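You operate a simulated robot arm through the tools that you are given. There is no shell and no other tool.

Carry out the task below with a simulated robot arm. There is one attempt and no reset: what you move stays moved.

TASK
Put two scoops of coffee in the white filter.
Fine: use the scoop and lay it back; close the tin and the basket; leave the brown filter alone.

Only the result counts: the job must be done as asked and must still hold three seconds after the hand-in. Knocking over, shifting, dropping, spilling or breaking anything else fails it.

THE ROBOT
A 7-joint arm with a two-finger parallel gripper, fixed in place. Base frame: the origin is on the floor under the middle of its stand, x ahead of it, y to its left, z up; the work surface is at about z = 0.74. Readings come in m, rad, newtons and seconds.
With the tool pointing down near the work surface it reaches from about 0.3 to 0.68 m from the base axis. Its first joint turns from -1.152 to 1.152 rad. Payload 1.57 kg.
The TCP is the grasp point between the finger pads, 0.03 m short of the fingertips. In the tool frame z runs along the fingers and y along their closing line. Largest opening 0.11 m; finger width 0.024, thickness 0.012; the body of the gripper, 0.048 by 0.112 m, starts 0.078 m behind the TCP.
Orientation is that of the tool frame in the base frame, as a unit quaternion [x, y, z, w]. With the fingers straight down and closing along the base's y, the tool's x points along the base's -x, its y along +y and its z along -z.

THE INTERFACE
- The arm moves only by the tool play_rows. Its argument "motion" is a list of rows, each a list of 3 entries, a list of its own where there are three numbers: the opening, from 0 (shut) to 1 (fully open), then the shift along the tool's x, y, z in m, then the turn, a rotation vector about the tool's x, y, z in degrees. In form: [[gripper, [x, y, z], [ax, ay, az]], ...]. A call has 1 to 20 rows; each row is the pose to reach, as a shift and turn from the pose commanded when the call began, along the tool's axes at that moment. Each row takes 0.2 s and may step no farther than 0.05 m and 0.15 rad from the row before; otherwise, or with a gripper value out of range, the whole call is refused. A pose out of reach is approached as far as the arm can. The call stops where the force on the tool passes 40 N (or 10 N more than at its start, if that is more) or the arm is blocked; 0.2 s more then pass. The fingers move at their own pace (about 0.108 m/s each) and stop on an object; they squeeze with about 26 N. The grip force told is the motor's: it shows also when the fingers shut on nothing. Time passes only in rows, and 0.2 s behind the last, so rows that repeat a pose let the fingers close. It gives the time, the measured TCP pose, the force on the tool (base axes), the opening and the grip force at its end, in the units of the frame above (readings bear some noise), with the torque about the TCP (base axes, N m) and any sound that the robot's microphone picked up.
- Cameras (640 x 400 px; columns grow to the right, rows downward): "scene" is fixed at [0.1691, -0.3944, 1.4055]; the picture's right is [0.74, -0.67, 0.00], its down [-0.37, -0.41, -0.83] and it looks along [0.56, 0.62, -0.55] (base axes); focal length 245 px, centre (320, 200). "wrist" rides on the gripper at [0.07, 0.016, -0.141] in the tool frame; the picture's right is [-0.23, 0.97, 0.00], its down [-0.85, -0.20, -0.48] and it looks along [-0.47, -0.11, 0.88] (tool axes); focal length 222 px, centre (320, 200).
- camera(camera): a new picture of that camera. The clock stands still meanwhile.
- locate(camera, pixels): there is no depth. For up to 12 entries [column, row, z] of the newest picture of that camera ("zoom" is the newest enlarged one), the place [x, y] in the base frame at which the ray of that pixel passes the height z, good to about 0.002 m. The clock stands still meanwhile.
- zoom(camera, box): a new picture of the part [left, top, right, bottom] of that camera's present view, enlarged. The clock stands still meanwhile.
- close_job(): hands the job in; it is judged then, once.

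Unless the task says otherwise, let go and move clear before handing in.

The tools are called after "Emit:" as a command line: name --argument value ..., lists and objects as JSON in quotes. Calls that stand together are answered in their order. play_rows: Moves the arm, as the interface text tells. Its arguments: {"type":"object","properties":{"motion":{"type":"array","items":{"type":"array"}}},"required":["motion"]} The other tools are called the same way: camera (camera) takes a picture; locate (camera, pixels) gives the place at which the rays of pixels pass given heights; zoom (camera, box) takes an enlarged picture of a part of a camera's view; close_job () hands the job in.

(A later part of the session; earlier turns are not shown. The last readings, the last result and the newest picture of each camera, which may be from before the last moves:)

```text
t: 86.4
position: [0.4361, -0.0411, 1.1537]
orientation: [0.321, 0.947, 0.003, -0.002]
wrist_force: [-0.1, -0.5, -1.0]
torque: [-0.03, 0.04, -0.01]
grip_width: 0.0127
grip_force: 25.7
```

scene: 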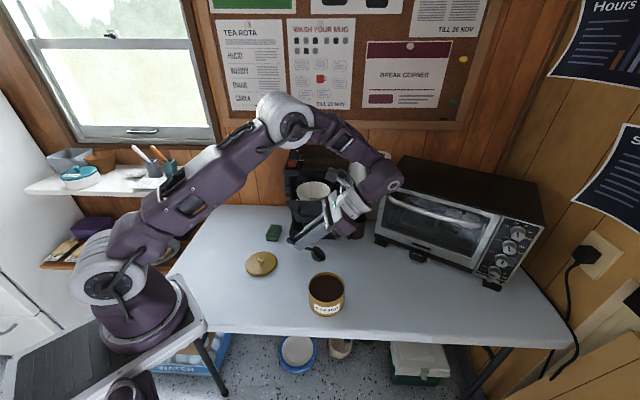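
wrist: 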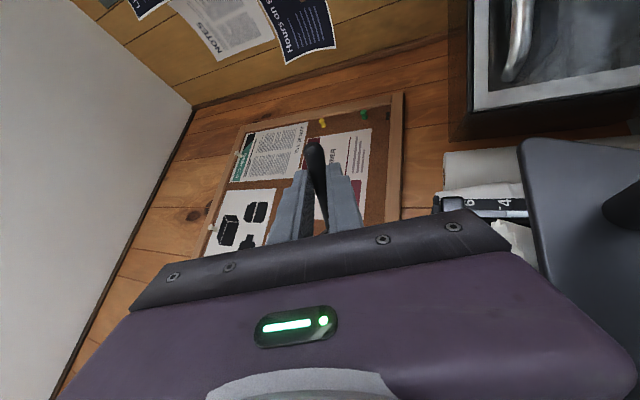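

The second scoop is loaded and level, and the arm is at z ≈ 1.15. I'll repeat the same swing and approach over the filter.

Emit:
play_rows --motion '[[0, [-0.005, 0.0015, 0], [0, 0, -7.3]], [0, [-0.011, 0.003, 0], [0, 0, -14.6]], [0, [-0.016, 0.0045, 0], [0, 0, -21.9]], [0, [-0.0215, 0.006, 0], [0, 0, -29.2]], [0, [-0.027, 0.0075, 0], [0, 0, -36.5]], [0, [-0.032, 0.009, 0], [0, 0, -43.8]], [0, [-0.0375, 0.0105, 0], [0, 0, -51.1]], [0, [-0.043, 0.012, 0], [0, 0, -58.4]], [0, [-0.0485, 0.0135, 0], [0, 0, -65.7]], [0, [-0.054, 0.015, 0], [0, 0, -73]], [0, [-0.059, 0.0165, 0], [0, 0, -80.3]], [0, [-0.0645, 0.018, 0], [0, 0, -87.6]], [0, [-0.07, 0.0195, 0], [0, 0, -94.9]], [0, [-0.075, 0.021, 0], [0, 0, -102.2]], [0, [-0.081, 0.0225, 0], [0, 0, -109.5]], [0, [-0.086, 0.024, 0], [0, 0, -117]]]'

Emit:
play_rows --motion '[[0, [-0.017, -0.009, 0], [0, 0, 0]], [0, [-0.0345, -0.018, 0], [0, 0, 0]], [0, [-0.052, -0.027, 0], [0, 0, 0]], [0, [-0.069, -0.0363, 0], [0, 0, 0]], [0, [-0.086, -0.0454, 0], [0, 0, 0]], [0, [-0.1035, -0.0545, 0], [0, 0, 0]]]'

Emit:
zoom --camera "scene" --box '[260, 110, 390, 250]'

```text
t: 89.8
position: [0.5193, -0.0731, 1.1547]
orientation: [-0.641, 0.767, 0.002, 0.002]
wrist_force: [-0.4, -0.7, 0.2]
torque: [0.02, -0.01, 0.0]
grip_width: 0.0126
grip_force: 25.8
```

```text
t: 91.2
position: [0.5913, 0.0196, 1.1561]
orientation: [-0.641, 0.768, 0.002, 0.002]
wrist_force: [0.1, 0.1, 0.0]
torque: [-0.03, 0.02, -0.05]
grip_width: 0.0128
grip_force: 26.2
```

```text
2.86 times, centred on (325, 180) of scene
```

zoom: 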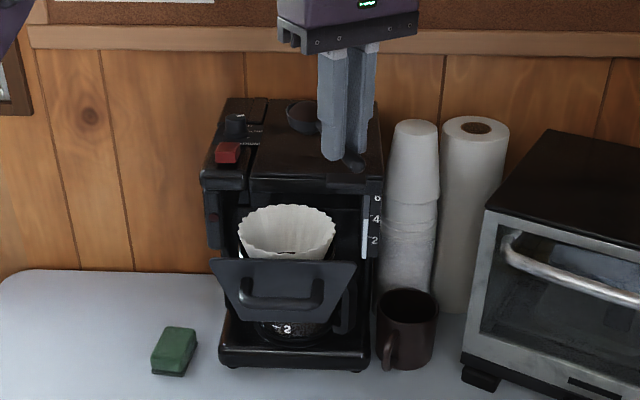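

The scoop is over the filter at zoom (303,115), but its contents look darker than last time. I'll zoom in to confirm it's still loaded.

Emit:
zoom --camera "scene" --box '[300, 135, 345, 165]'

Emit:
zoom --camera "scene" --box '[280, 170, 345, 220]'

Emit:
camera --camera "scene"

Emit:
camera --camera "wrist"

```text
13.33 times, centred on (322, 150) of scene
```

zoom: 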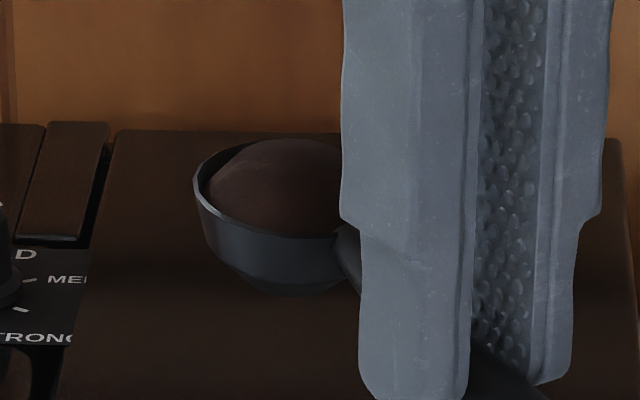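

```text
8.00 times, centred on (312, 195) of scene
```

zoom: 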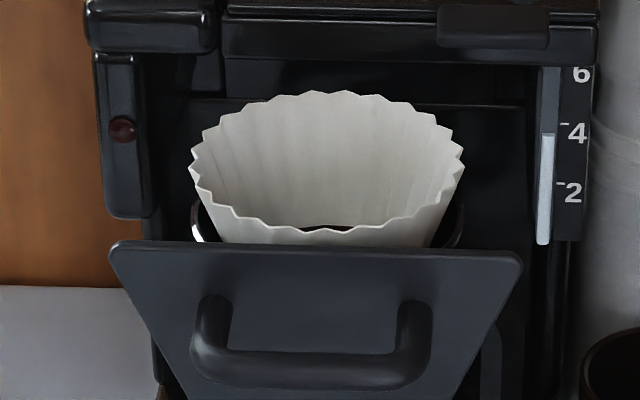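

```text
taken
```

scene: 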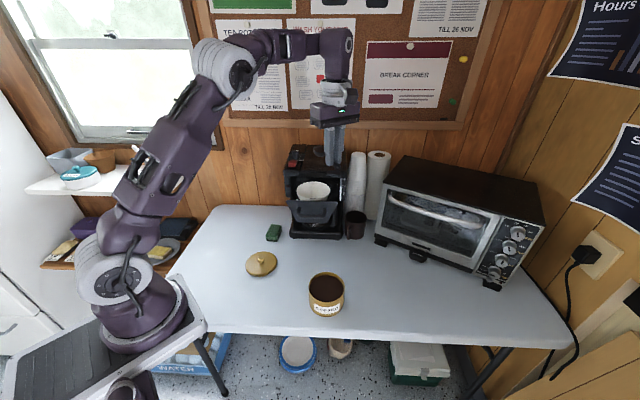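

```text
taken
```

wrist: 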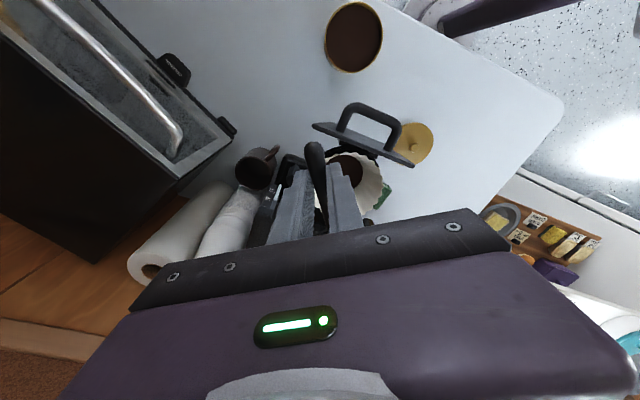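

The scoop holds a heap of coffee, and the filter rim is fully clear above the panel. I'll lower and pour with the same slow roll.

Emit:
play_rows --motion '[[0, [0, 0, 0.015], [0, 0, 0]], [0, [0, 0, 0.03], [0, 0, 0]], [0, [0, 0, 0.044], [0, 0, 0]], [0, [0, 0, 0.05], [0, 0, 0]]]'

Emit:
play_rows --motion '[[0, [0, 0, 0], [4, 0, 0]], [0, [0, 0, 0], [8, 0, 0]], [0, [0, 0, 0], [12, 0, 0]], [0, [0, 0, 0], [16, 0, 0]], [0, [0, 0, 0], [20, 0, 0]], [0, [0, 0, 0], [24, 0, 0]], [0, [0, 0, 0], [28, 0, 0]], [0, [0, 0, 0], [32, 0, 0]], [0, [0, 0, 0], [36, 0, 0]], [0, [0, 0, 0], [40, 0, 0]]]'

Emit:
zoom --camera "scene" --box '[260, 110, 390, 250]'

```text
t: 92.2
position: [0.591, 0.0195, 1.1044]
orientation: [-0.64, 0.768, 0.002, 0.002]
wrist_force: [-0.7, 0.4, -0.4]
torque: [-0.03, 0.0, -0.01]
grip_width: 0.0131
grip_force: 26.1
```

```text
t: 94.4
position: [0.5906, 0.0196, 1.1049]
orientation: [-0.601, 0.723, -0.259, 0.222]
wrist_force: [1.2, -0.1, -0.1]
torque: [0.03, 0.0, -0.01]
grip_width: 0.0129
grip_force: 26.2
```

```text
2.86 times, centred on (325, 180) of scene
```

zoom: 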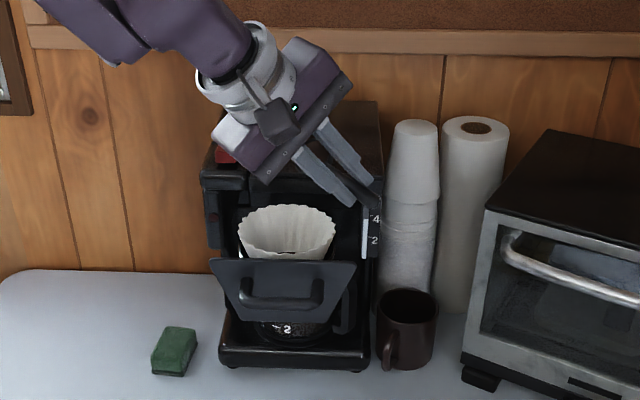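

The pose matches the first pour exactly at 40°. I'll continue to 92° in the same small steps.

Emit:
play_rows --motion '[[0, [0, 0, 0], [4, 0, 0]], [0, [0, 0, 0], [8, 0, 0]], [0, [0, 0, 0], [12, 0, 0]], [0, [0, 0, 0], [16, 0, 0]], [0, [0, 0, 0], [20, 0, 0]], [0, [0, 0, 0], [24, 0, 0]], [0, [0, 0, 0], [28, 0, 0]], [0, [0, 0, 0], [32, 0, 0]], [0, [0, 0, 0], [36, 0, 0]], [0, [0, 0, 0], [40, 0, 0]], [0, [0, 0, 0], [44, 0, 0]], [0, [0, 0, 0], [48, 0, 0]], [0, [0, 0, 0], [52, 0, 0]]]'

Emit:
play_rows --motion '[[0, [0, -0.008, 0], [4, 0, 0]], [0, [0, -0.016, 0], [8, 0, 0]], [0, [0, -0.02, 0], [12, 0, 0]], [0, [0, -0.02, 0], [16, 0, 0]], [0, [0, -0.02, 0], [20, 0, 0]], [0, [0, -0.02, 0], [20, 0, 0]], [0, [0, -0.02, 0], [20, 0, 0]]]'

Emit:
zoom --camera "scene" --box '[260, 110, 390, 250]'

```text
t: 97.2
position: [0.5909, 0.0193, 1.1045]
orientation: [0.443, -0.536, 0.55, -0.463]
wrist_force: [-0.3, -0.2, -0.1]
torque: [0.0, -0.01, 0.01]
grip_width: 0.0128
grip_force: 25.9
```

```text
t: 98.8
position: [0.5903, 0.0205, 1.1247]
orientation: [0.357, -0.432, 0.634, -0.533]
wrist_force: [-0.4, 0.4, 0.7]
torque: [-0.01, -0.01, 0.02]
grip_width: 0.013
grip_force: 26.4
```

```text
2.86 times, centred on (325, 180) of scene
```

zoom: 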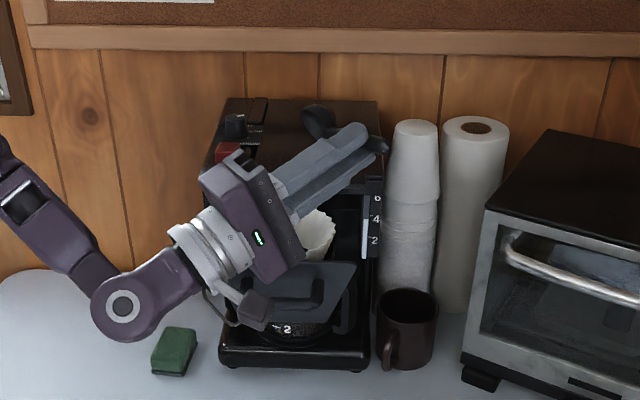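

The second scoop has been tipped out over the filter with no contact. I'll roll back to level and inspect.

Emit:
play_rows --motion '[[0, [0, 0, 0], [-8, 0, 0]], [0, [0, 0, 0], [-16, 0, 0]], [0, [0, 0, 0], [-24, 0, 0]], [0, [0, 0, 0], [-32, 0, 0]], [0, [0, 0, 0], [-40, 0, 0]], [0, [0, 0, 0], [-48, 0, 0]], [0, [0, 0, 0], [-56, 0, 0]], [0, [0, 0, 0], [-64, 0, 0]], [0, [0, 0, 0], [-72, 0, 0]], [0, [0, 0, 0], [-80, 0, 0]], [0, [0, 0, 0], [-88, 0, 0]], [0, [0, 0, 0], [-96, 0, 0]], [0, [0, 0, 0], [-104, 0, 0]], [0, [0, 0, 0], [-112, 0, 0]]]'

Emit:
zoom --camera "scene" --box '[280, 130, 360, 220]'

Emit:
zoom --camera "wrist" --box '[260, 90, 440, 230]'

```text
t: 101.8
position: [0.5915, 0.0195, 1.1237]
orientation: [-0.641, 0.768, 0.004, 0.002]
wrist_force: [-0.1, 0.7, -1.7]
torque: [0.04, -0.01, 0.02]
grip_width: 0.0126
grip_force: 26.0
```

```text
4.44 times, centred on (320, 175) of scene
```

zoom: 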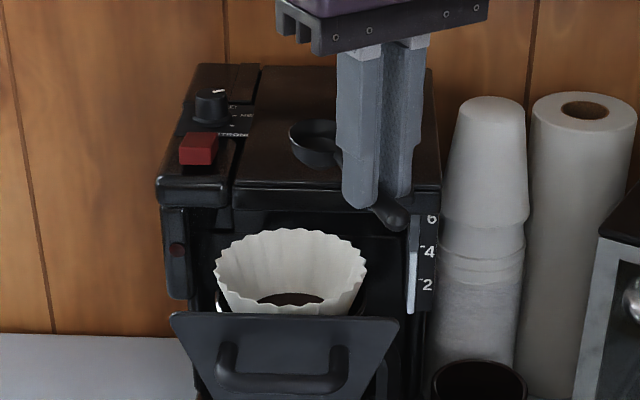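

```text
2.86 times, centred on (350, 160) of wrist
```

zoom: 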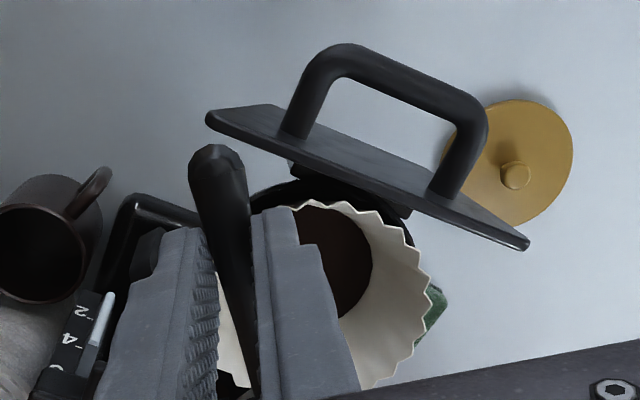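

The filter now holds a visibly deeper layer of coffee, and the scoop is empty. I'll retreat and carry the scoop back above its original place.

Emit:
play_rows --motion '[[0, [0, 0, -0.027], [0, 0, 0]], [0, [0.0345, 0.018, -0.027], [0, 0, 0]], [0, [0.069, 0.0363, -0.027], [0, 0, 0]], [0, [0.1035, 0.0545, -0.027], [0, 0, 0]]]'

Emit:
play_rows --motion '[[0, [-0.0055, 0.0112, 0], [0, 0, 7.3]], [0, [-0.011, 0.0225, 0], [0, 0, 14.6]], [0, [-0.0164, 0.0337, 0], [0, 0, 21.9]], [0, [-0.0219, 0.045, 0], [0, 0, 29.2]], [0, [-0.0273, 0.0562, 0], [0, 0, 36.5]], [0, [-0.0328, 0.0675, 0], [0, 0, 43.8]], [0, [-0.0383, 0.0787, 0], [0, 0, 51.1]], [0, [-0.0437, 0.09, 0], [0, 0, 58.4]], [0, [-0.0492, 0.1012, 0], [0, 0, 65.7]], [0, [-0.0547, 0.1125, 0], [0, 0, 73]], [0, [-0.0602, 0.1237, 0], [0, 0, 80.3]], [0, [-0.0656, 0.135, 0], [0, 0, 87.6]], [0, [-0.0711, 0.1462, 0], [0, 0, 94.9]], [0, [-0.0766, 0.1575, 0], [0, 0, 102.2]], [0, [-0.082, 0.1687, 0], [0, 0, 109.5]], [0, [-0.0875, 0.18, 0], [0, 0, 117]]]'

Emit:
camera --camera "scene"

```text
t: 102.8
position: [0.519, -0.0705, 1.1509]
orientation: [-0.64, 0.768, 0.003, 0.003]
wrist_force: [0.1, 0.0, -0.5]
torque: [0.01, 0.0, -0.02]
grip_width: 0.0124
grip_force: 26.1
```

```text
t: 106.2
position: [0.3549, 0.0451, 1.153]
orientation: [0.321, 0.947, 0.004, -0.002]
wrist_force: [0.2, -0.7, -0.2]
torque: [-0.01, 0.0, 0.01]
grip_width: 0.0126
grip_force: 26.0
```

```text
taken
```

scene: 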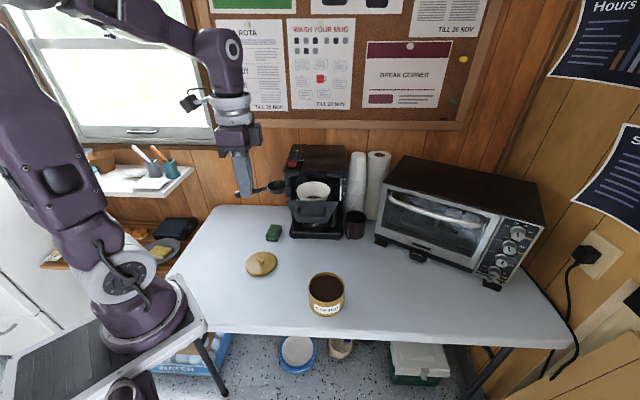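

The scoop is above its original spot, nothing else has moved. I'll lower it to just above the table.

Emit:
play_rows --motion '[[0, [-0.002, 0, 0.045], [0, 0, 0]], [0, [-0.002, 0, 0.09], [0, 0, 0]], [0, [-0.002, 0, 0.135], [0, 0, 0]], [0, [-0.002, 0, 0.18], [0, 0, 0]], [0, [-0.002, 0, 0.225], [0, 0, 0]], [0, [-0.002, 0, 0.27], [0, 0, 0]], [0, [-0.002, 0, 0.31], [0, 0, 0]], [0, [-0.002, 0, 0.345], [0, 0, 0]], [0, [-0.002, 0, 0.36], [0, 0, 0]], [0, [-0.002, 0, 0.37], [0, 0, 0]]]'

Emit:
zoom --camera "scene" --box '[225, 250, 325, 325]'

```text
t: 108.4
position: [0.3601, 0.0481, 0.7817]
orientation: [0.32, 0.948, 0.003, -0.002]
wrist_force: [-0.1, 0.4, -0.1]
torque: [-0.01, 0.0, 0.0]
grip_width: 0.0125
grip_force: 26.3
```

```text
5.33 times, centred on (275, 288) of scene
```

zoom: 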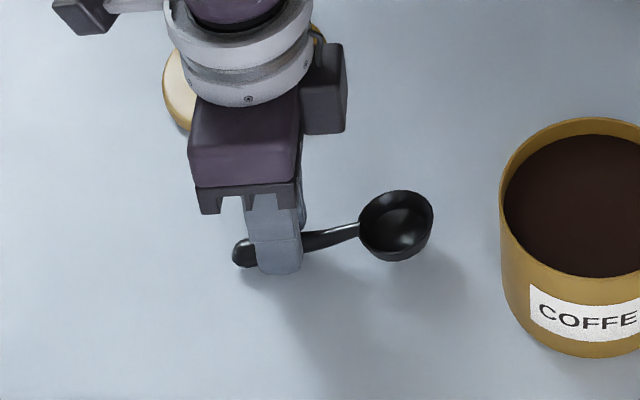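

The scoop is a few mm above the table, and its bowl sits about 7 mm back along the handle line from where it was. I'll shift by that amount and lower in small steps until it touches.

Emit:
play_rows --motion '[[0, [-0.006, -0.003, 0], [0, 0, 0]], [0, [-0.006, -0.003, 0.002], [0, 0, 0]], [0, [-0.006, -0.003, 0.004], [0, 0, 0]], [0, [-0.006, -0.003, 0.005], [0, 0, 0]]]'

Emit:
zoom --camera "scene" --box '[245, 265, 315, 315]'

Emit:
camera --camera "wrist"

```text
t: 109.4
position: [0.3611, 0.0414, 0.7776]
orientation: [0.32, 0.947, 0.004, -0.001]
wrist_force: [3.4, 1.1, 17.1]
torque: [0.27, 0.14, -0.1]
grip_width: 0.0128
grip_force: 26.2
```

```text
8.00 times, centred on (280, 290) of scene
```

zoom: 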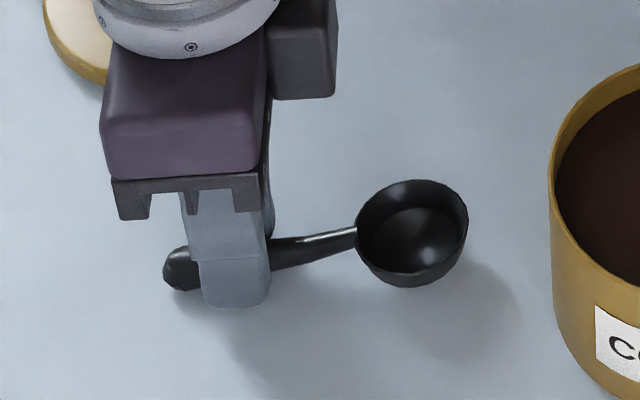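

```text
taken
```

wrist: 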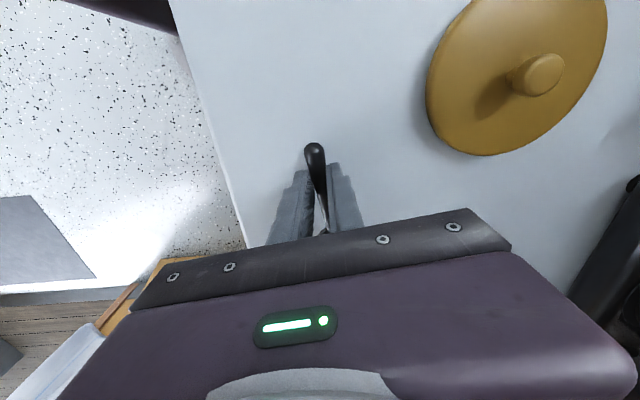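

The 17 N contact sits behind the TCP, at the handle end, so the scoop has tipped about 10° in the grip and its bowl is raised. I'll ease off and pitch the bowl end down until it rests too.

Emit:
play_rows --motion '[[0, [0, 0, -0.001], [0, 0, 0]], [0, [0, 0, -0.001], [0, 4, 0]], [0, [0, 0, -0.001], [0, 8, 0]], [0, [0, 0, -0.001], [0, 11, 0]]]'

Emit:
zoom --camera "scene" --box '[245, 265, 315, 315]'

```text
t: 110.4
position: [0.3619, 0.0413, 0.7785]
orientation: [0.317, 0.943, 0.034, -0.092]
wrist_force: [3.9, -3.0, 8.2]
torque: [-0.51, -0.62, -0.08]
grip_width: 0.0132
grip_force: 26.2
```

```text
8.00 times, centred on (280, 290) of scene
```

zoom: 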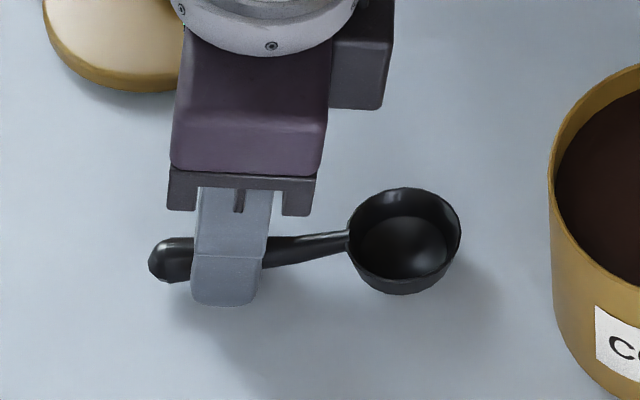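

Now the contact is at the bowl (about 75 mm ahead of the TCP), so the scoop rests on its bowl at nearly its original spot. I'll relax the pitch a touch and open the fingers.

Emit:
play_rows --motion '[[0, [0, 0, 0.0005], [0, -1, 0]], [0, [0, 0, 0.0005], [0, -1, 0]], [0.15, [0, 0, 0.0005], [0, -1, 0]], [0.25, [0, 0, 0.0005], [0, -1, 0]], [0.35, [0, 0, 0.0005], [0, -1, 0]], [0.4, [0, 0, 0.0005], [0, -1, 0]], [0.4, [0, 0, 0.0005], [0, -1, 0]]]'

Emit:
zoom --camera "scene" --box '[245, 265, 315, 315]'

```text
t: 112.0
position: [0.3608, 0.0415, 0.7782]
orientation: [0.318, 0.944, 0.031, -0.084]
wrist_force: [0.5, 0.3, 1.0]
torque: [-0.02, 0.02, -0.01]
grip_width: 0.0442
grip_force: 0.0
```

```text
8.00 times, centred on (280, 290) of scene
```

zoom: 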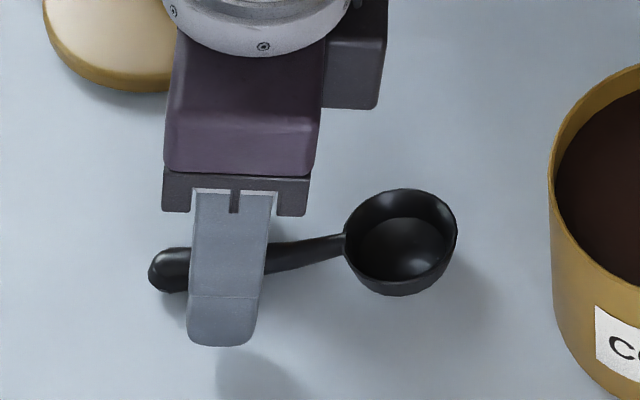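

The scoop is lying on the table, released. I'll rise straight up and check it.

Emit:
play_rows --motion '[[0.4, [0.0035, 0, -0.02], [0, 0, 0]], [0.4, [0.0087, 0, -0.049], [0, 0, 0]], [0.4, [0.0157, 0, -0.089], [0, -3, 0]], [0.4, [0.0226, 0, -0.128], [0, -7, 0]], [0.4, [0.03, 0, -0.17], [0, -10, 0]]]'

Emit:
camera --camera "scene"

Emit:
zoom --camera "scene" --box '[225, 235, 365, 325]'

Emit:
camera --camera "wrist"

```text
t: 113.2
position: [0.3644, 0.0399, 0.9525]
orientation: [0.32, 0.947, 0.004, -0.001]
wrist_force: [-0.2, 0.4, 0.3]
torque: [0.03, 0.01, -0.02]
grip_width: 0.044
grip_force: 0.1
```

```text
taken
```

scene: 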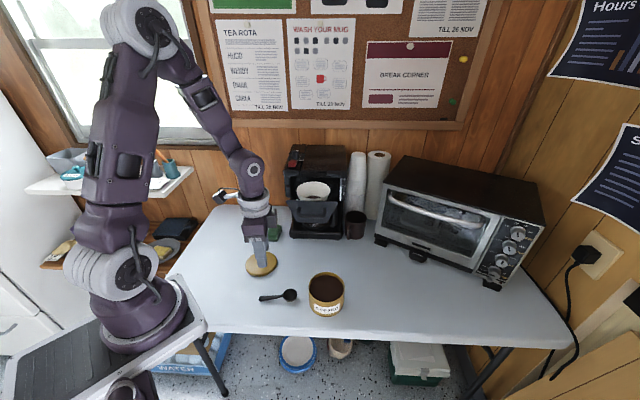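

```text
4.44 times, centred on (295, 280) of scene
```

zoom: 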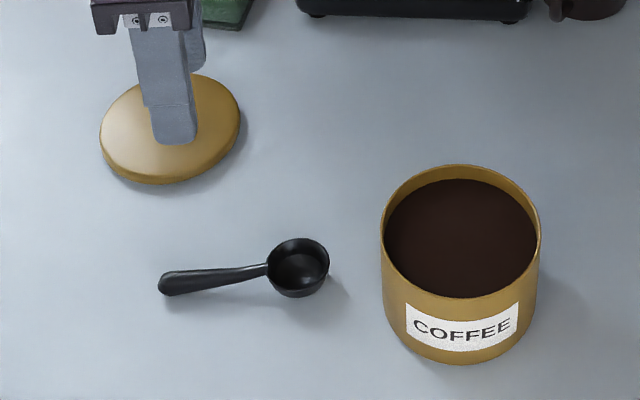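

```text
taken
```

wrist: 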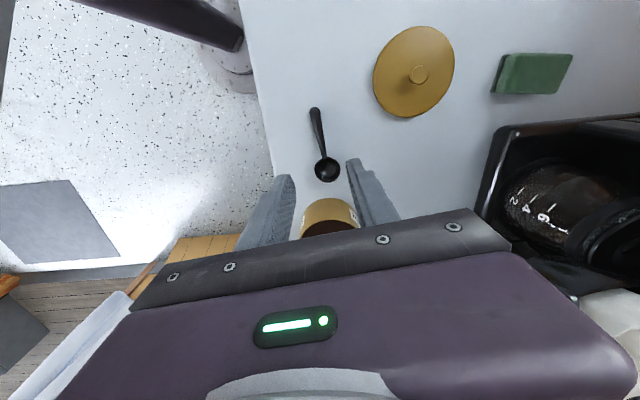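

The scoop lies back in its place: handle end at scene (260,299), bowl at (290,294). Next is the lid; I'll locate its knob and move above it with the yaw back to straight.

Emit:
locate --camera "wrist" --pixels '[[418, 75, 0.775], [418, 75, 0.77], [413, 71, 0.749]]'

Emit:
play_rows --motion '[[0.5, [0.008, 0.023, 0], [0, 0, -6.2]], [0.5, [0.016, 0.0465, 0], [0, 0, -12.5]], [0.5, [0.024, 0.07, 0], [0, 0, -18.7]], [0.5, [0.032, 0.093, 0], [0, 0, -25]], [0.5, [0.04, 0.1165, 0], [0, 0, -31.2]], [0.5, [0.0478, 0.1396, 0], [0, 0, -37.4]]]'

Emit:
camera --camera "wrist"

```text
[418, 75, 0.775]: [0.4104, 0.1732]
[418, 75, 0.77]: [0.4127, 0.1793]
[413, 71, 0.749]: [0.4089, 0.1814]
```

```text
t: 114.6
position: [0.4093, 0.1792, 0.952]
orientation: [-0.001, 1.0, 0.004, 0.0]
wrist_force: [0.3, 0.7, 0.4]
torque: [0.0, -0.01, -0.02]
grip_width: 0.0549
grip_force: 0.0
```

```text
taken
```

wrist: 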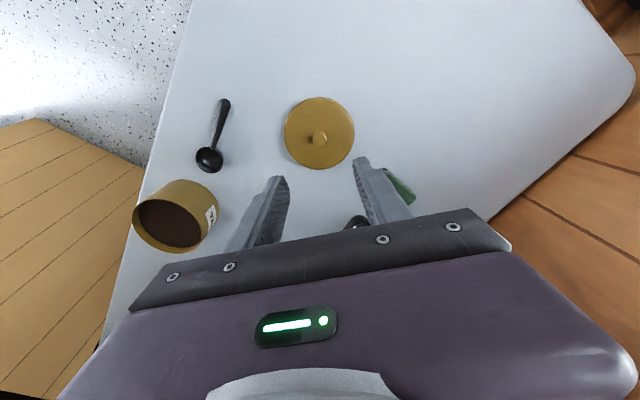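

The knob is at wrist (319,138), between the fingers. I'll verify its location.

Emit:
locate --camera "wrist" --pixels '[[319.5, 138, 0.774], [319.5, 138, 0.77], [319, 133, 0.749]]'

```text
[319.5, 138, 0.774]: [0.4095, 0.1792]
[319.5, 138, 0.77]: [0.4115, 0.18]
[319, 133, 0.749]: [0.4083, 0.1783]
```

The knob at (0.410, 0.180) is directly under the TCP. I'll descend and close on it.

Emit:
play_rows --motion '[[0.5, [0, 0, 0.045], [0, 0, 0]], [0.5, [0, 0, 0.09], [0, 0, 0]], [0.5, [0, 0, 0.13], [0, 0, 0]], [0.5, [0, 0, 0.155], [0, 0, 0]], [0.5, [0, 0, 0.163], [0, 0, 0]], [0.5, [0, 0, 0.163], [0, 0, 0]], [0.2, [0, 0, 0.163], [0, 0, 0]], [0, [0, 0, 0.163], [0, 0, 0]], [0, [0, 0, 0.163], [0, 0, 0]], [0, [0, 0, 0.163], [0, 0, 0]]]'

Emit:
zoom --camera "scene" --box '[215, 200, 315, 280]'

```text
t: 116.8
position: [0.4078, 0.1816, 0.7862]
orientation: [0.0, 1.0, 0.004, 0.0]
wrist_force: [0.9, -0.3, -0.6]
torque: [0.08, 0.01, -0.01]
grip_width: 0.0198
grip_force: 25.7
```

```text
5.00 times, centred on (265, 240) of scene
```

zoom: 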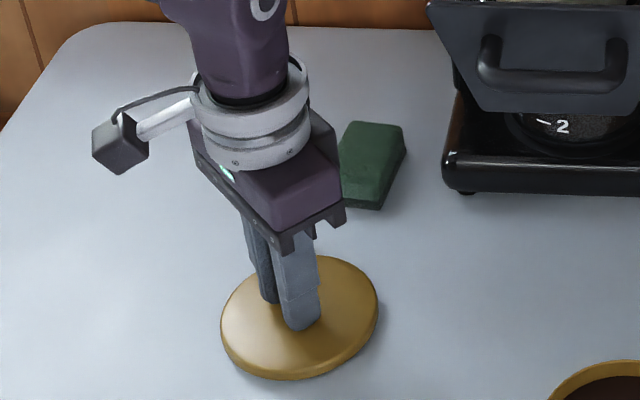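

The lid knob is held (19.8 mm). I'll lift and carry the lid back by the same detour to above the tin.

Emit:
play_rows --motion '[[0, [0, 0, -0.02], [0, 0, 0]], [0, [0, 0, -0.06], [0, 0, 0]], [0, [0, 0, -0.1], [0, 0, 0]], [0, [0, 0, -0.148], [0, 0, 0]], [0, [0, -0.03, -0.148], [0, 0, 0]], [0, [0, -0.075, -0.148], [0, 0, 0]], [0, [0, -0.12, -0.148], [0, 0, 0]], [0, [0, -0.165, -0.148], [0, 0, 0]], [0, [0, -0.21, -0.148], [0, 0, 0]], [0, [-0.02, -0.245, -0.148], [0, 0, 0]], [0, [-0.05, -0.257, -0.148], [0, 0, 0]], [0, [-0.0715, -0.257, -0.148], [0, 0, 0]], [0, [-0.0715, -0.257, -0.13], [0, 0, 0]]]'

Emit:
camera --camera "scene"

Emit:
zoom --camera "scene" --box '[270, 210, 390, 325]'

Emit:
camera --camera "wrist"

```text
t: 119.6
position: [0.4792, -0.0762, 0.9166]
orientation: [-0.001, 1.0, 0.004, 0.0]
wrist_force: [-0.7, 0.1, -0.3]
torque: [-0.02, 0.0, -0.01]
grip_width: 0.0197
grip_force: 25.7
```

```text
taken
```

scene: 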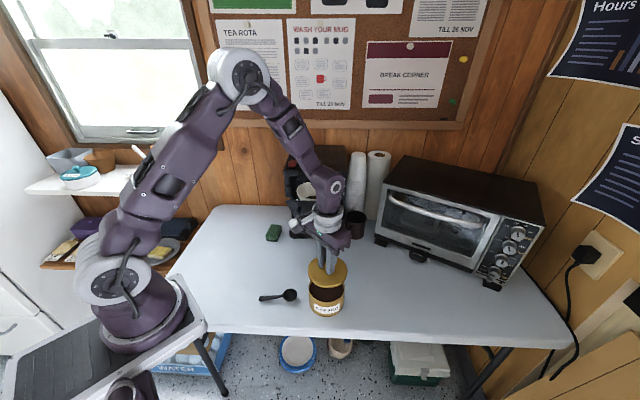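

```text
3.48 times, centred on (330, 268) of scene
```

zoom: 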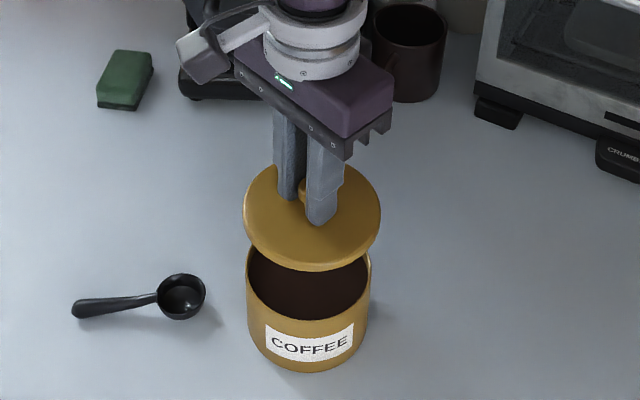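

```text
taken
```

wrist: 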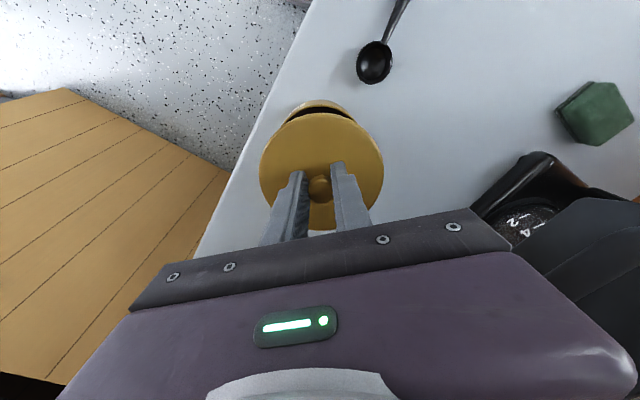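

The lid hangs over the tin, matching its earlier grip and alignment (TCP (0.479, -0.076) versus (0.480, -0.076) at removal). I'll lower it slowly toward the rim.

Emit:
play_rows --motion '[[0, [-0.001, 0, 0.02], [0, 0, 0]], [0, [-0.001, 0, 0.035], [0, 0, 0]], [0, [-0.001, 0, 0.043], [0, 0, 0]]]'

Emit:
zoom --camera "scene" --box '[285, 240, 375, 325]'

Emit:
zoom --camera "wrist" --box '[240, 60, 400, 240]'

```text
t: 120.4
position: [0.4802, -0.0761, 0.8735]
orientation: [-0.001, 1.0, 0.004, 0.0]
wrist_force: [0.1, 0.0, 0.2]
torque: [-0.04, -0.03, -0.02]
grip_width: 0.0198
grip_force: 25.9
```

```text
4.71 times, centred on (330, 282) of scene
```

zoom: 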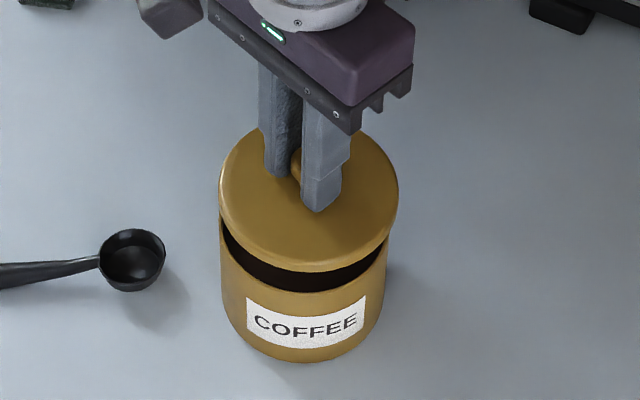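

```text
2.22 times, centred on (320, 150) of wrist
```

zoom: 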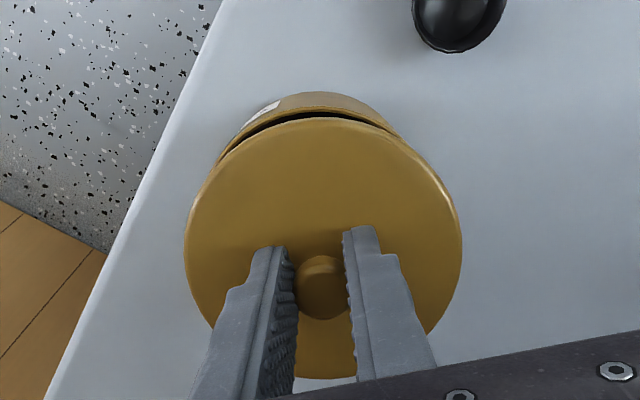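

The lid is just above the rim and looks nearly concentric. I'll take the same view box as at removal to compare precisely.

Emit:
zoom --camera "scene" --box '[270, 210, 390, 325]'

Emit:
zoom --camera "scene" --box '[300, 265, 352, 320]'

```text
3.48 times, centred on (330, 268) of scene
```

zoom: 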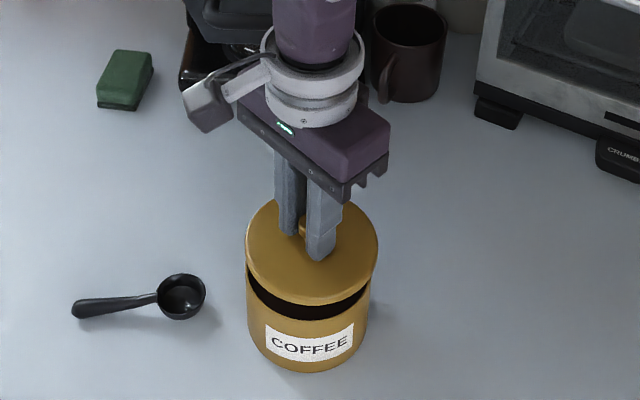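

```text
7.27 times, centred on (326, 292) of scene
```

zoom: 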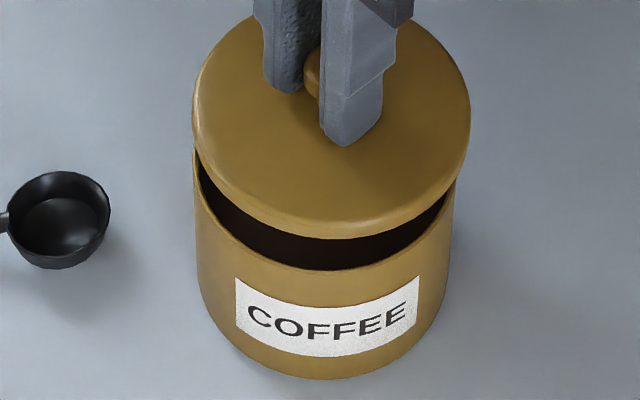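

Compared with removal, the lid is about 2 mm too far right/forward. I'll correct by that amount and lower 12 mm.

Emit:
play_rows --motion '[[0, [0.002, 0.0012, 0.0], [0, 0, 0]], [0, [0.002, 0.0012, 0.006], [0, 0, 0]], [0, [0.002, 0.0012, 0.01], [0, 0, 0]], [0, [0.002, 0.0012, 0.012], [0, 0, 0]]]'

Emit:
zoom --camera "scene" --box '[300, 265, 352, 320]'

Emit:
zoom --camera "wrist" --box '[240, 60, 400, 240]'

```text
t: 121.4
position: [0.4782, -0.074, 0.862]
orientation: [-0.001, 1.0, 0.004, 0.0]
wrist_force: [-0.3, 0.1, 0.1]
torque: [-0.02, -0.03, -0.01]
grip_width: 0.02
grip_force: 25.5
```

```text
7.27 times, centred on (326, 292) of scene
```

zoom: 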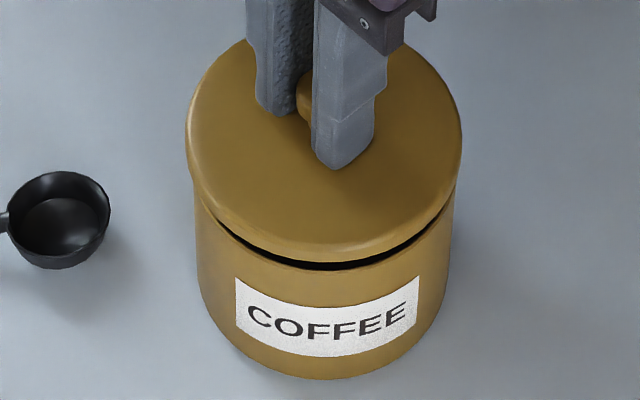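

```text
2.22 times, centred on (320, 150) of wrist
```

zoom: 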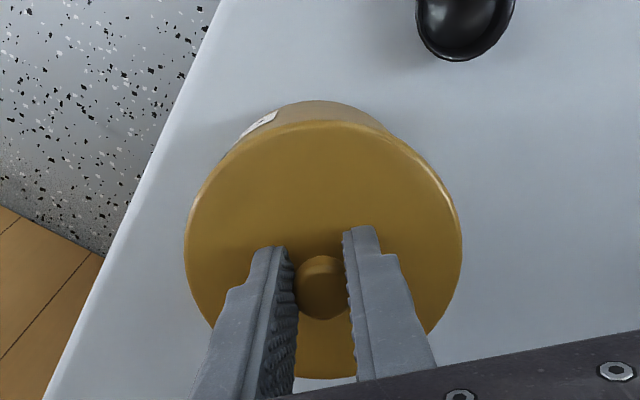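

The lid (186–462) is now centred over the tin (196–454) with a thin even gap. I'll lower in 1–1.5 mm steps until it seats.

Emit:
play_rows --motion '[[0, [0, 0, 0.0015], [0, 0, 0]], [0, [0, 0, 0.003], [0, 0, 0]], [0, [0, 0, 0.0045], [0, 0, 0]]]'

Emit:
zoom --camera "scene" --box '[300, 265, 352, 320]'

```text
t: 122.2
position: [0.4781, -0.0754, 0.8567]
orientation: [-0.001, 1.0, 0.005, 0.0]
wrist_force: [0.8, -0.1, -0.1]
torque: [-0.04, -0.02, -0.02]
grip_width: 0.0199
grip_force: 26.2
```

```text
7.27 times, centred on (326, 292) of scene
```

zoom: 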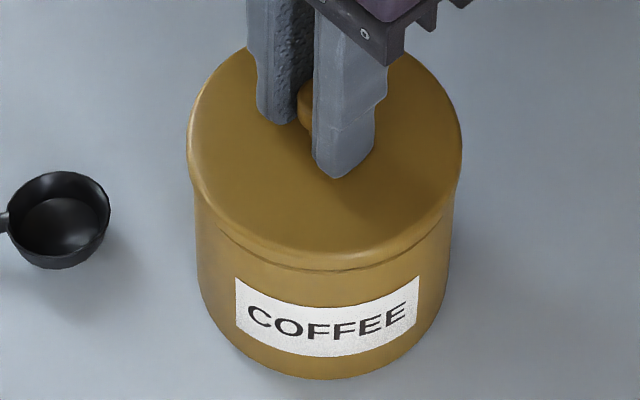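

The gap is almost closed and there is still no force. I'll press a little further in 1 mm steps.

Emit:
play_rows --motion '[[0, [0, 0, 0.001], [0, 0, 0]], [0, [0, 0, 0.002], [0, 0, 0]], [0, [0, 0, 0.003], [0, 0, 0]]]'

Emit:
zoom --camera "scene" --box '[300, 265, 352, 320]'

```text
t: 123.0
position: [0.4765, -0.0757, 0.8534]
orientation: [-0.001, 1.0, 0.005, 0.0]
wrist_force: [-0.3, -0.1, 2.6]
torque: [-0.12, -0.08, -0.07]
grip_width: 0.0199
grip_force: 26.0
```

```text
7.27 times, centred on (326, 292) of scene
```

zoom: 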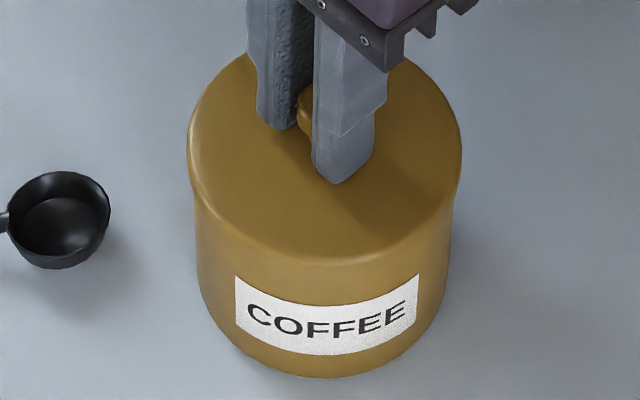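

The lid closed flush with 2.6 N of contact. I'll press 1.5 mm more to be sure it's seated, then release.

Emit:
play_rows --motion '[[0, [0, 0, 0.001], [0, 0, 0]], [0, [0, 0, 0.0015], [0, 0, 0]]]'

```text
t: 123.6
position: [0.4793, -0.0754, 0.8514]
orientation: [-0.001, 1.0, 0.003, 0.001]
wrist_force: [-3.7, -2.2, 26.8]
torque: [-0.07, -0.08, -0.03]
grip_width: 0.02
grip_force: 26.1
```

The lid is firmly seated at 27 N. I'll ease off, open the fingers and rise.

Emit:
play_rows --motion '[[0, [0, 0, -0.001], [0, 0, 0]], [0, [0, 0, -0.0015], [0, 0, 0]], [0.2, [0, 0, -0.0015], [0, 0, 0]], [0.4, [0, 0, -0.0015], [0, 0, 0]], [0.5, [0, 0, -0.0015], [0, 0, 0]], [0.5, [0, 0, -0.0015], [0, 0, 0]], [0.5, [0, 0, -0.02], [0, 0, 0]], [0.5, [0, 0, -0.05], [0, 0, 0]], [0.5, [0, 0, -0.09], [0, 0, 0]]]'

Emit:
camera --camera "scene"

Emit:
zoom --camera "scene" --box '[240, 250, 370, 330]'

Emit:
camera --camera "wrist"

```text
t: 125.6
position: [0.4795, -0.0779, 0.9418]
orientation: [-0.001, 1.0, 0.005, -0.001]
wrist_force: [0.3, 0.3, 0.6]
torque: [-0.01, 0.02, 0.06]
grip_width: 0.055
grip_force: 0.0
heard: snap
```

```text
taken
```

scene: 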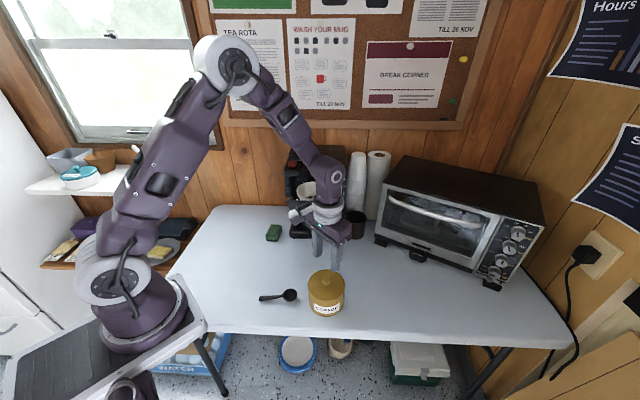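

```text
4.92 times, centred on (305, 290) of scene
```

zoom: 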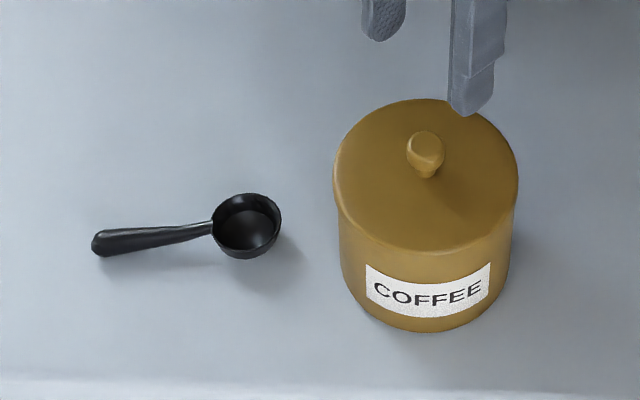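

```text
taken
```

wrist: 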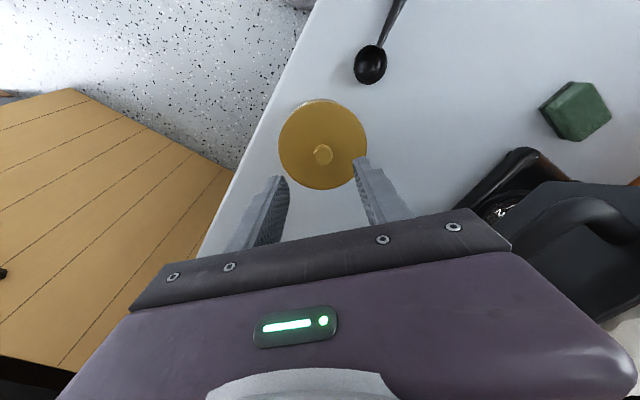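

The lid snapped on, the tin sits exactly as at the start, and the scoop is in its place. Next I'll close the basket: rise, turn to face its front panel and look at the handle.

Emit:
play_rows --motion '[[0.3, [0, 0, -0.045], [0, 0, 0]], [0.3, [0, 0, -0.09], [0, 0, 0]], [0.3, [0, 0, -0.135], [0, 0, 0]], [0.3, [0, 0, -0.18], [0, 0, 0]], [0.3, [0, 0.005, -0.18], [0, 0, -7.7]], [0.3, [0, 0.015, -0.18], [0, 0, -15.4]], [0.3, [0, 0.025, -0.18], [0, 0, -23]], [0.3, [0, 0.035, -0.18], [0, 0, -30.7]], [0.3, [0, 0.045, -0.18], [0, 0, -38.4]], [0.3, [0, 0.055, -0.18], [0, 0, -45.8]]]'

Emit:
camera --camera "wrist"

Emit:
camera --camera "scene"

Emit:
zoom --camera "scene" --box '[270, 140, 366, 244]'

```text
t: 127.8
position: [0.4803, -0.0227, 1.1221]
orientation: [-0.391, 0.92, 0.004, 0.002]
wrist_force: [0.6, 0.7, -0.6]
torque: [-0.01, 0.03, -0.04]
grip_width: 0.033
grip_force: 0.1
```

```text
taken
```

wrist: 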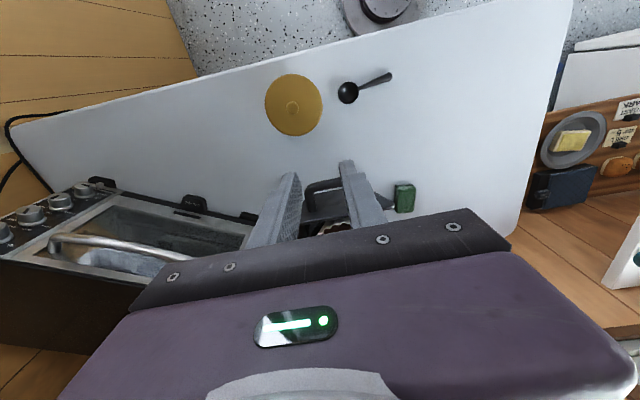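

```text
taken
```

scene: 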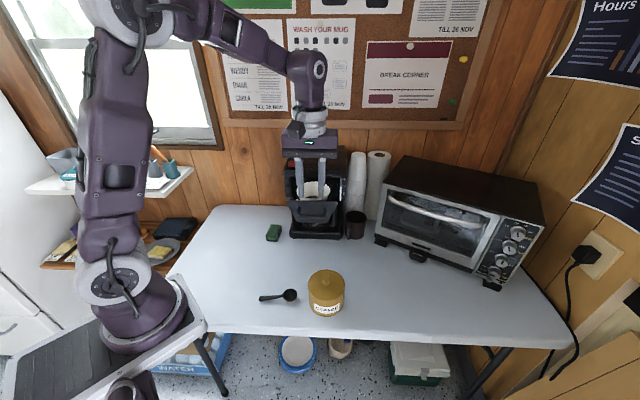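

```text
3.85 times, centred on (318, 192) of scene
```

zoom: 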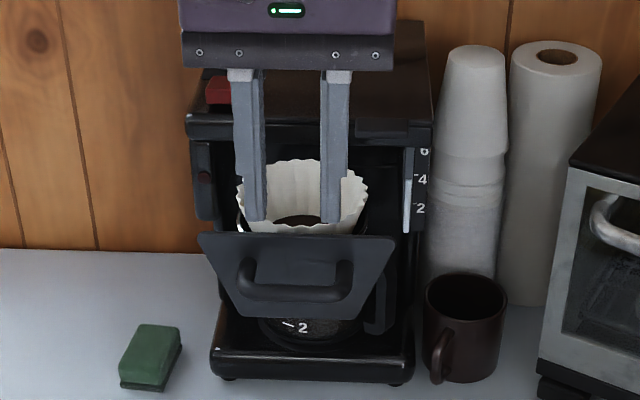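

The wrist view shows the handle between the fingers at (330,185). I'll zoom and locate its bar and the panel.

Emit:
zoom --camera "wrist" --box '[260, 150, 400, 240]'

Emit:
locate --camera "wrist" --pixels '[[326, 183, 1.0], [326, 183, 0.98], [326, 183, 0.96], [326, 183, 0.94], [306, 186, 0.98], [344, 180, 0.98]]'

Emit:
locate --camera "scene" --pixels '[[312, 217, 1.0], [312, 217, 0.98], [312, 217, 0.96], [312, 217, 0.94], [301, 214, 0.96], [324, 215, 0.96]]'

```text
4.44 times, centred on (330, 195) of wrist
```

zoom: 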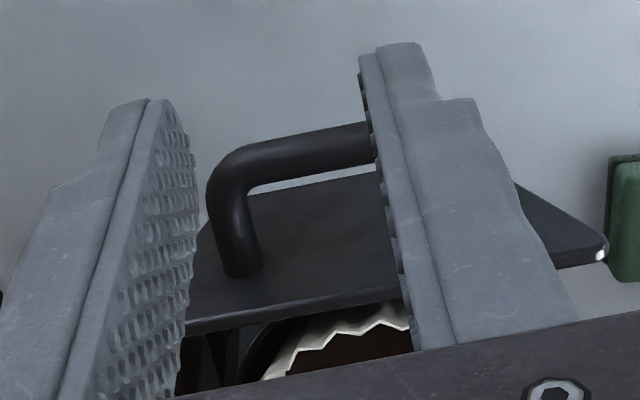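

```text
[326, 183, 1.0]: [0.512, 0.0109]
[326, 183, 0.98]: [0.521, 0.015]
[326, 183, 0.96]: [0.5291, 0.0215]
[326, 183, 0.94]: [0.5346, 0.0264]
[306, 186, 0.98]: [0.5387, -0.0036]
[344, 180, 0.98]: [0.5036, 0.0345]
```

```text
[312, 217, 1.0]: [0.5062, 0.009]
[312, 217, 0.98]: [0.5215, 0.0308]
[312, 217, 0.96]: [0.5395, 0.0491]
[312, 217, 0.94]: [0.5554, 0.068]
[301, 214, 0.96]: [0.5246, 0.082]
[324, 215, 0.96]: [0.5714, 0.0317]
```

The handle bar is at about (0.511, 0.016, 0.995). I'll lower the slightly open fingers in front of the bar, 3 cm short of touching.

Emit:
play_rows --motion '[[0.3, [0, 0.005, 0.035], [0, 0, 0]], [0.3, [0, 0.005, 0.07], [0, 0, 0]], [0.3, [0, 0.005, 0.1], [0, 0, 0]], [0.3, [0, 0.005, 0.115], [0, 0, 0]]]'

Emit:
zoom --camera "scene" --box '[260, 140, 380, 250]'

Emit:
zoom --camera "wrist" --box '[240, 120, 420, 240]'

```text
t: 128.8
position: [0.4751, -0.0174, 1.006]
orientation: [-0.39, 0.921, 0.003, 0.001]
wrist_force: [1.1, 0.2, -0.1]
torque: [0.01, 0.0, 0.02]
grip_width: 0.033
grip_force: 0.1
```

```text
3.64 times, centred on (320, 195) of scene
```

zoom: 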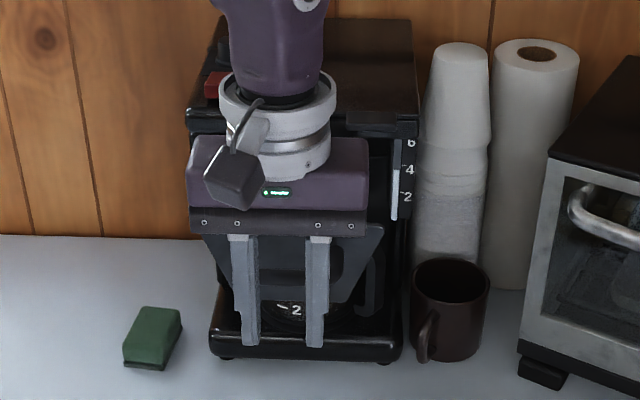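

```text
3.33 times, centred on (330, 180) of wrist
```

zoom: 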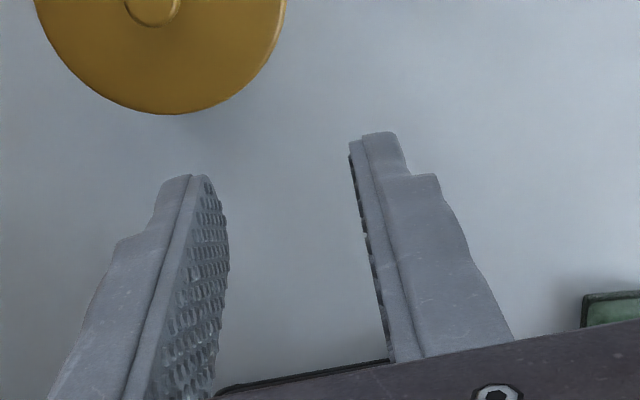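

The fingers are lined up in front of the handle (centre within ~3 mm). I'll advance gently along the push direction and feel for contact.

Emit:
play_rows --motion '[[0.3, [-0.01, 0, 0], [0, 0, 0]], [0.3, [-0.02, 0, 0], [0, 0, 0]], [0.3, [-0.028, 0, 0], [0, 0, 0]], [0.3, [-0.036, 0, 0], [0, 0, 0]], [0.3, [-0.044, 0, 0], [0, 0, 0]]]'

Emit:
zoom --camera "scene" --box '[260, 140, 380, 250]'

```text
t: 130.0
position: [0.5055, 0.0153, 1.0066]
orientation: [-0.389, 0.921, 0.003, 0.0]
wrist_force: [-0.8, -0.4, -0.7]
torque: [0.01, 0.0, 0.04]
grip_width: 0.033
grip_force: 0.1
```

```text
3.64 times, centred on (320, 195) of scene
```

zoom: 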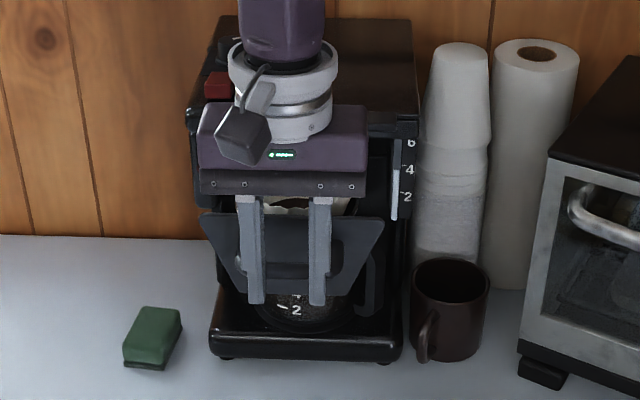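

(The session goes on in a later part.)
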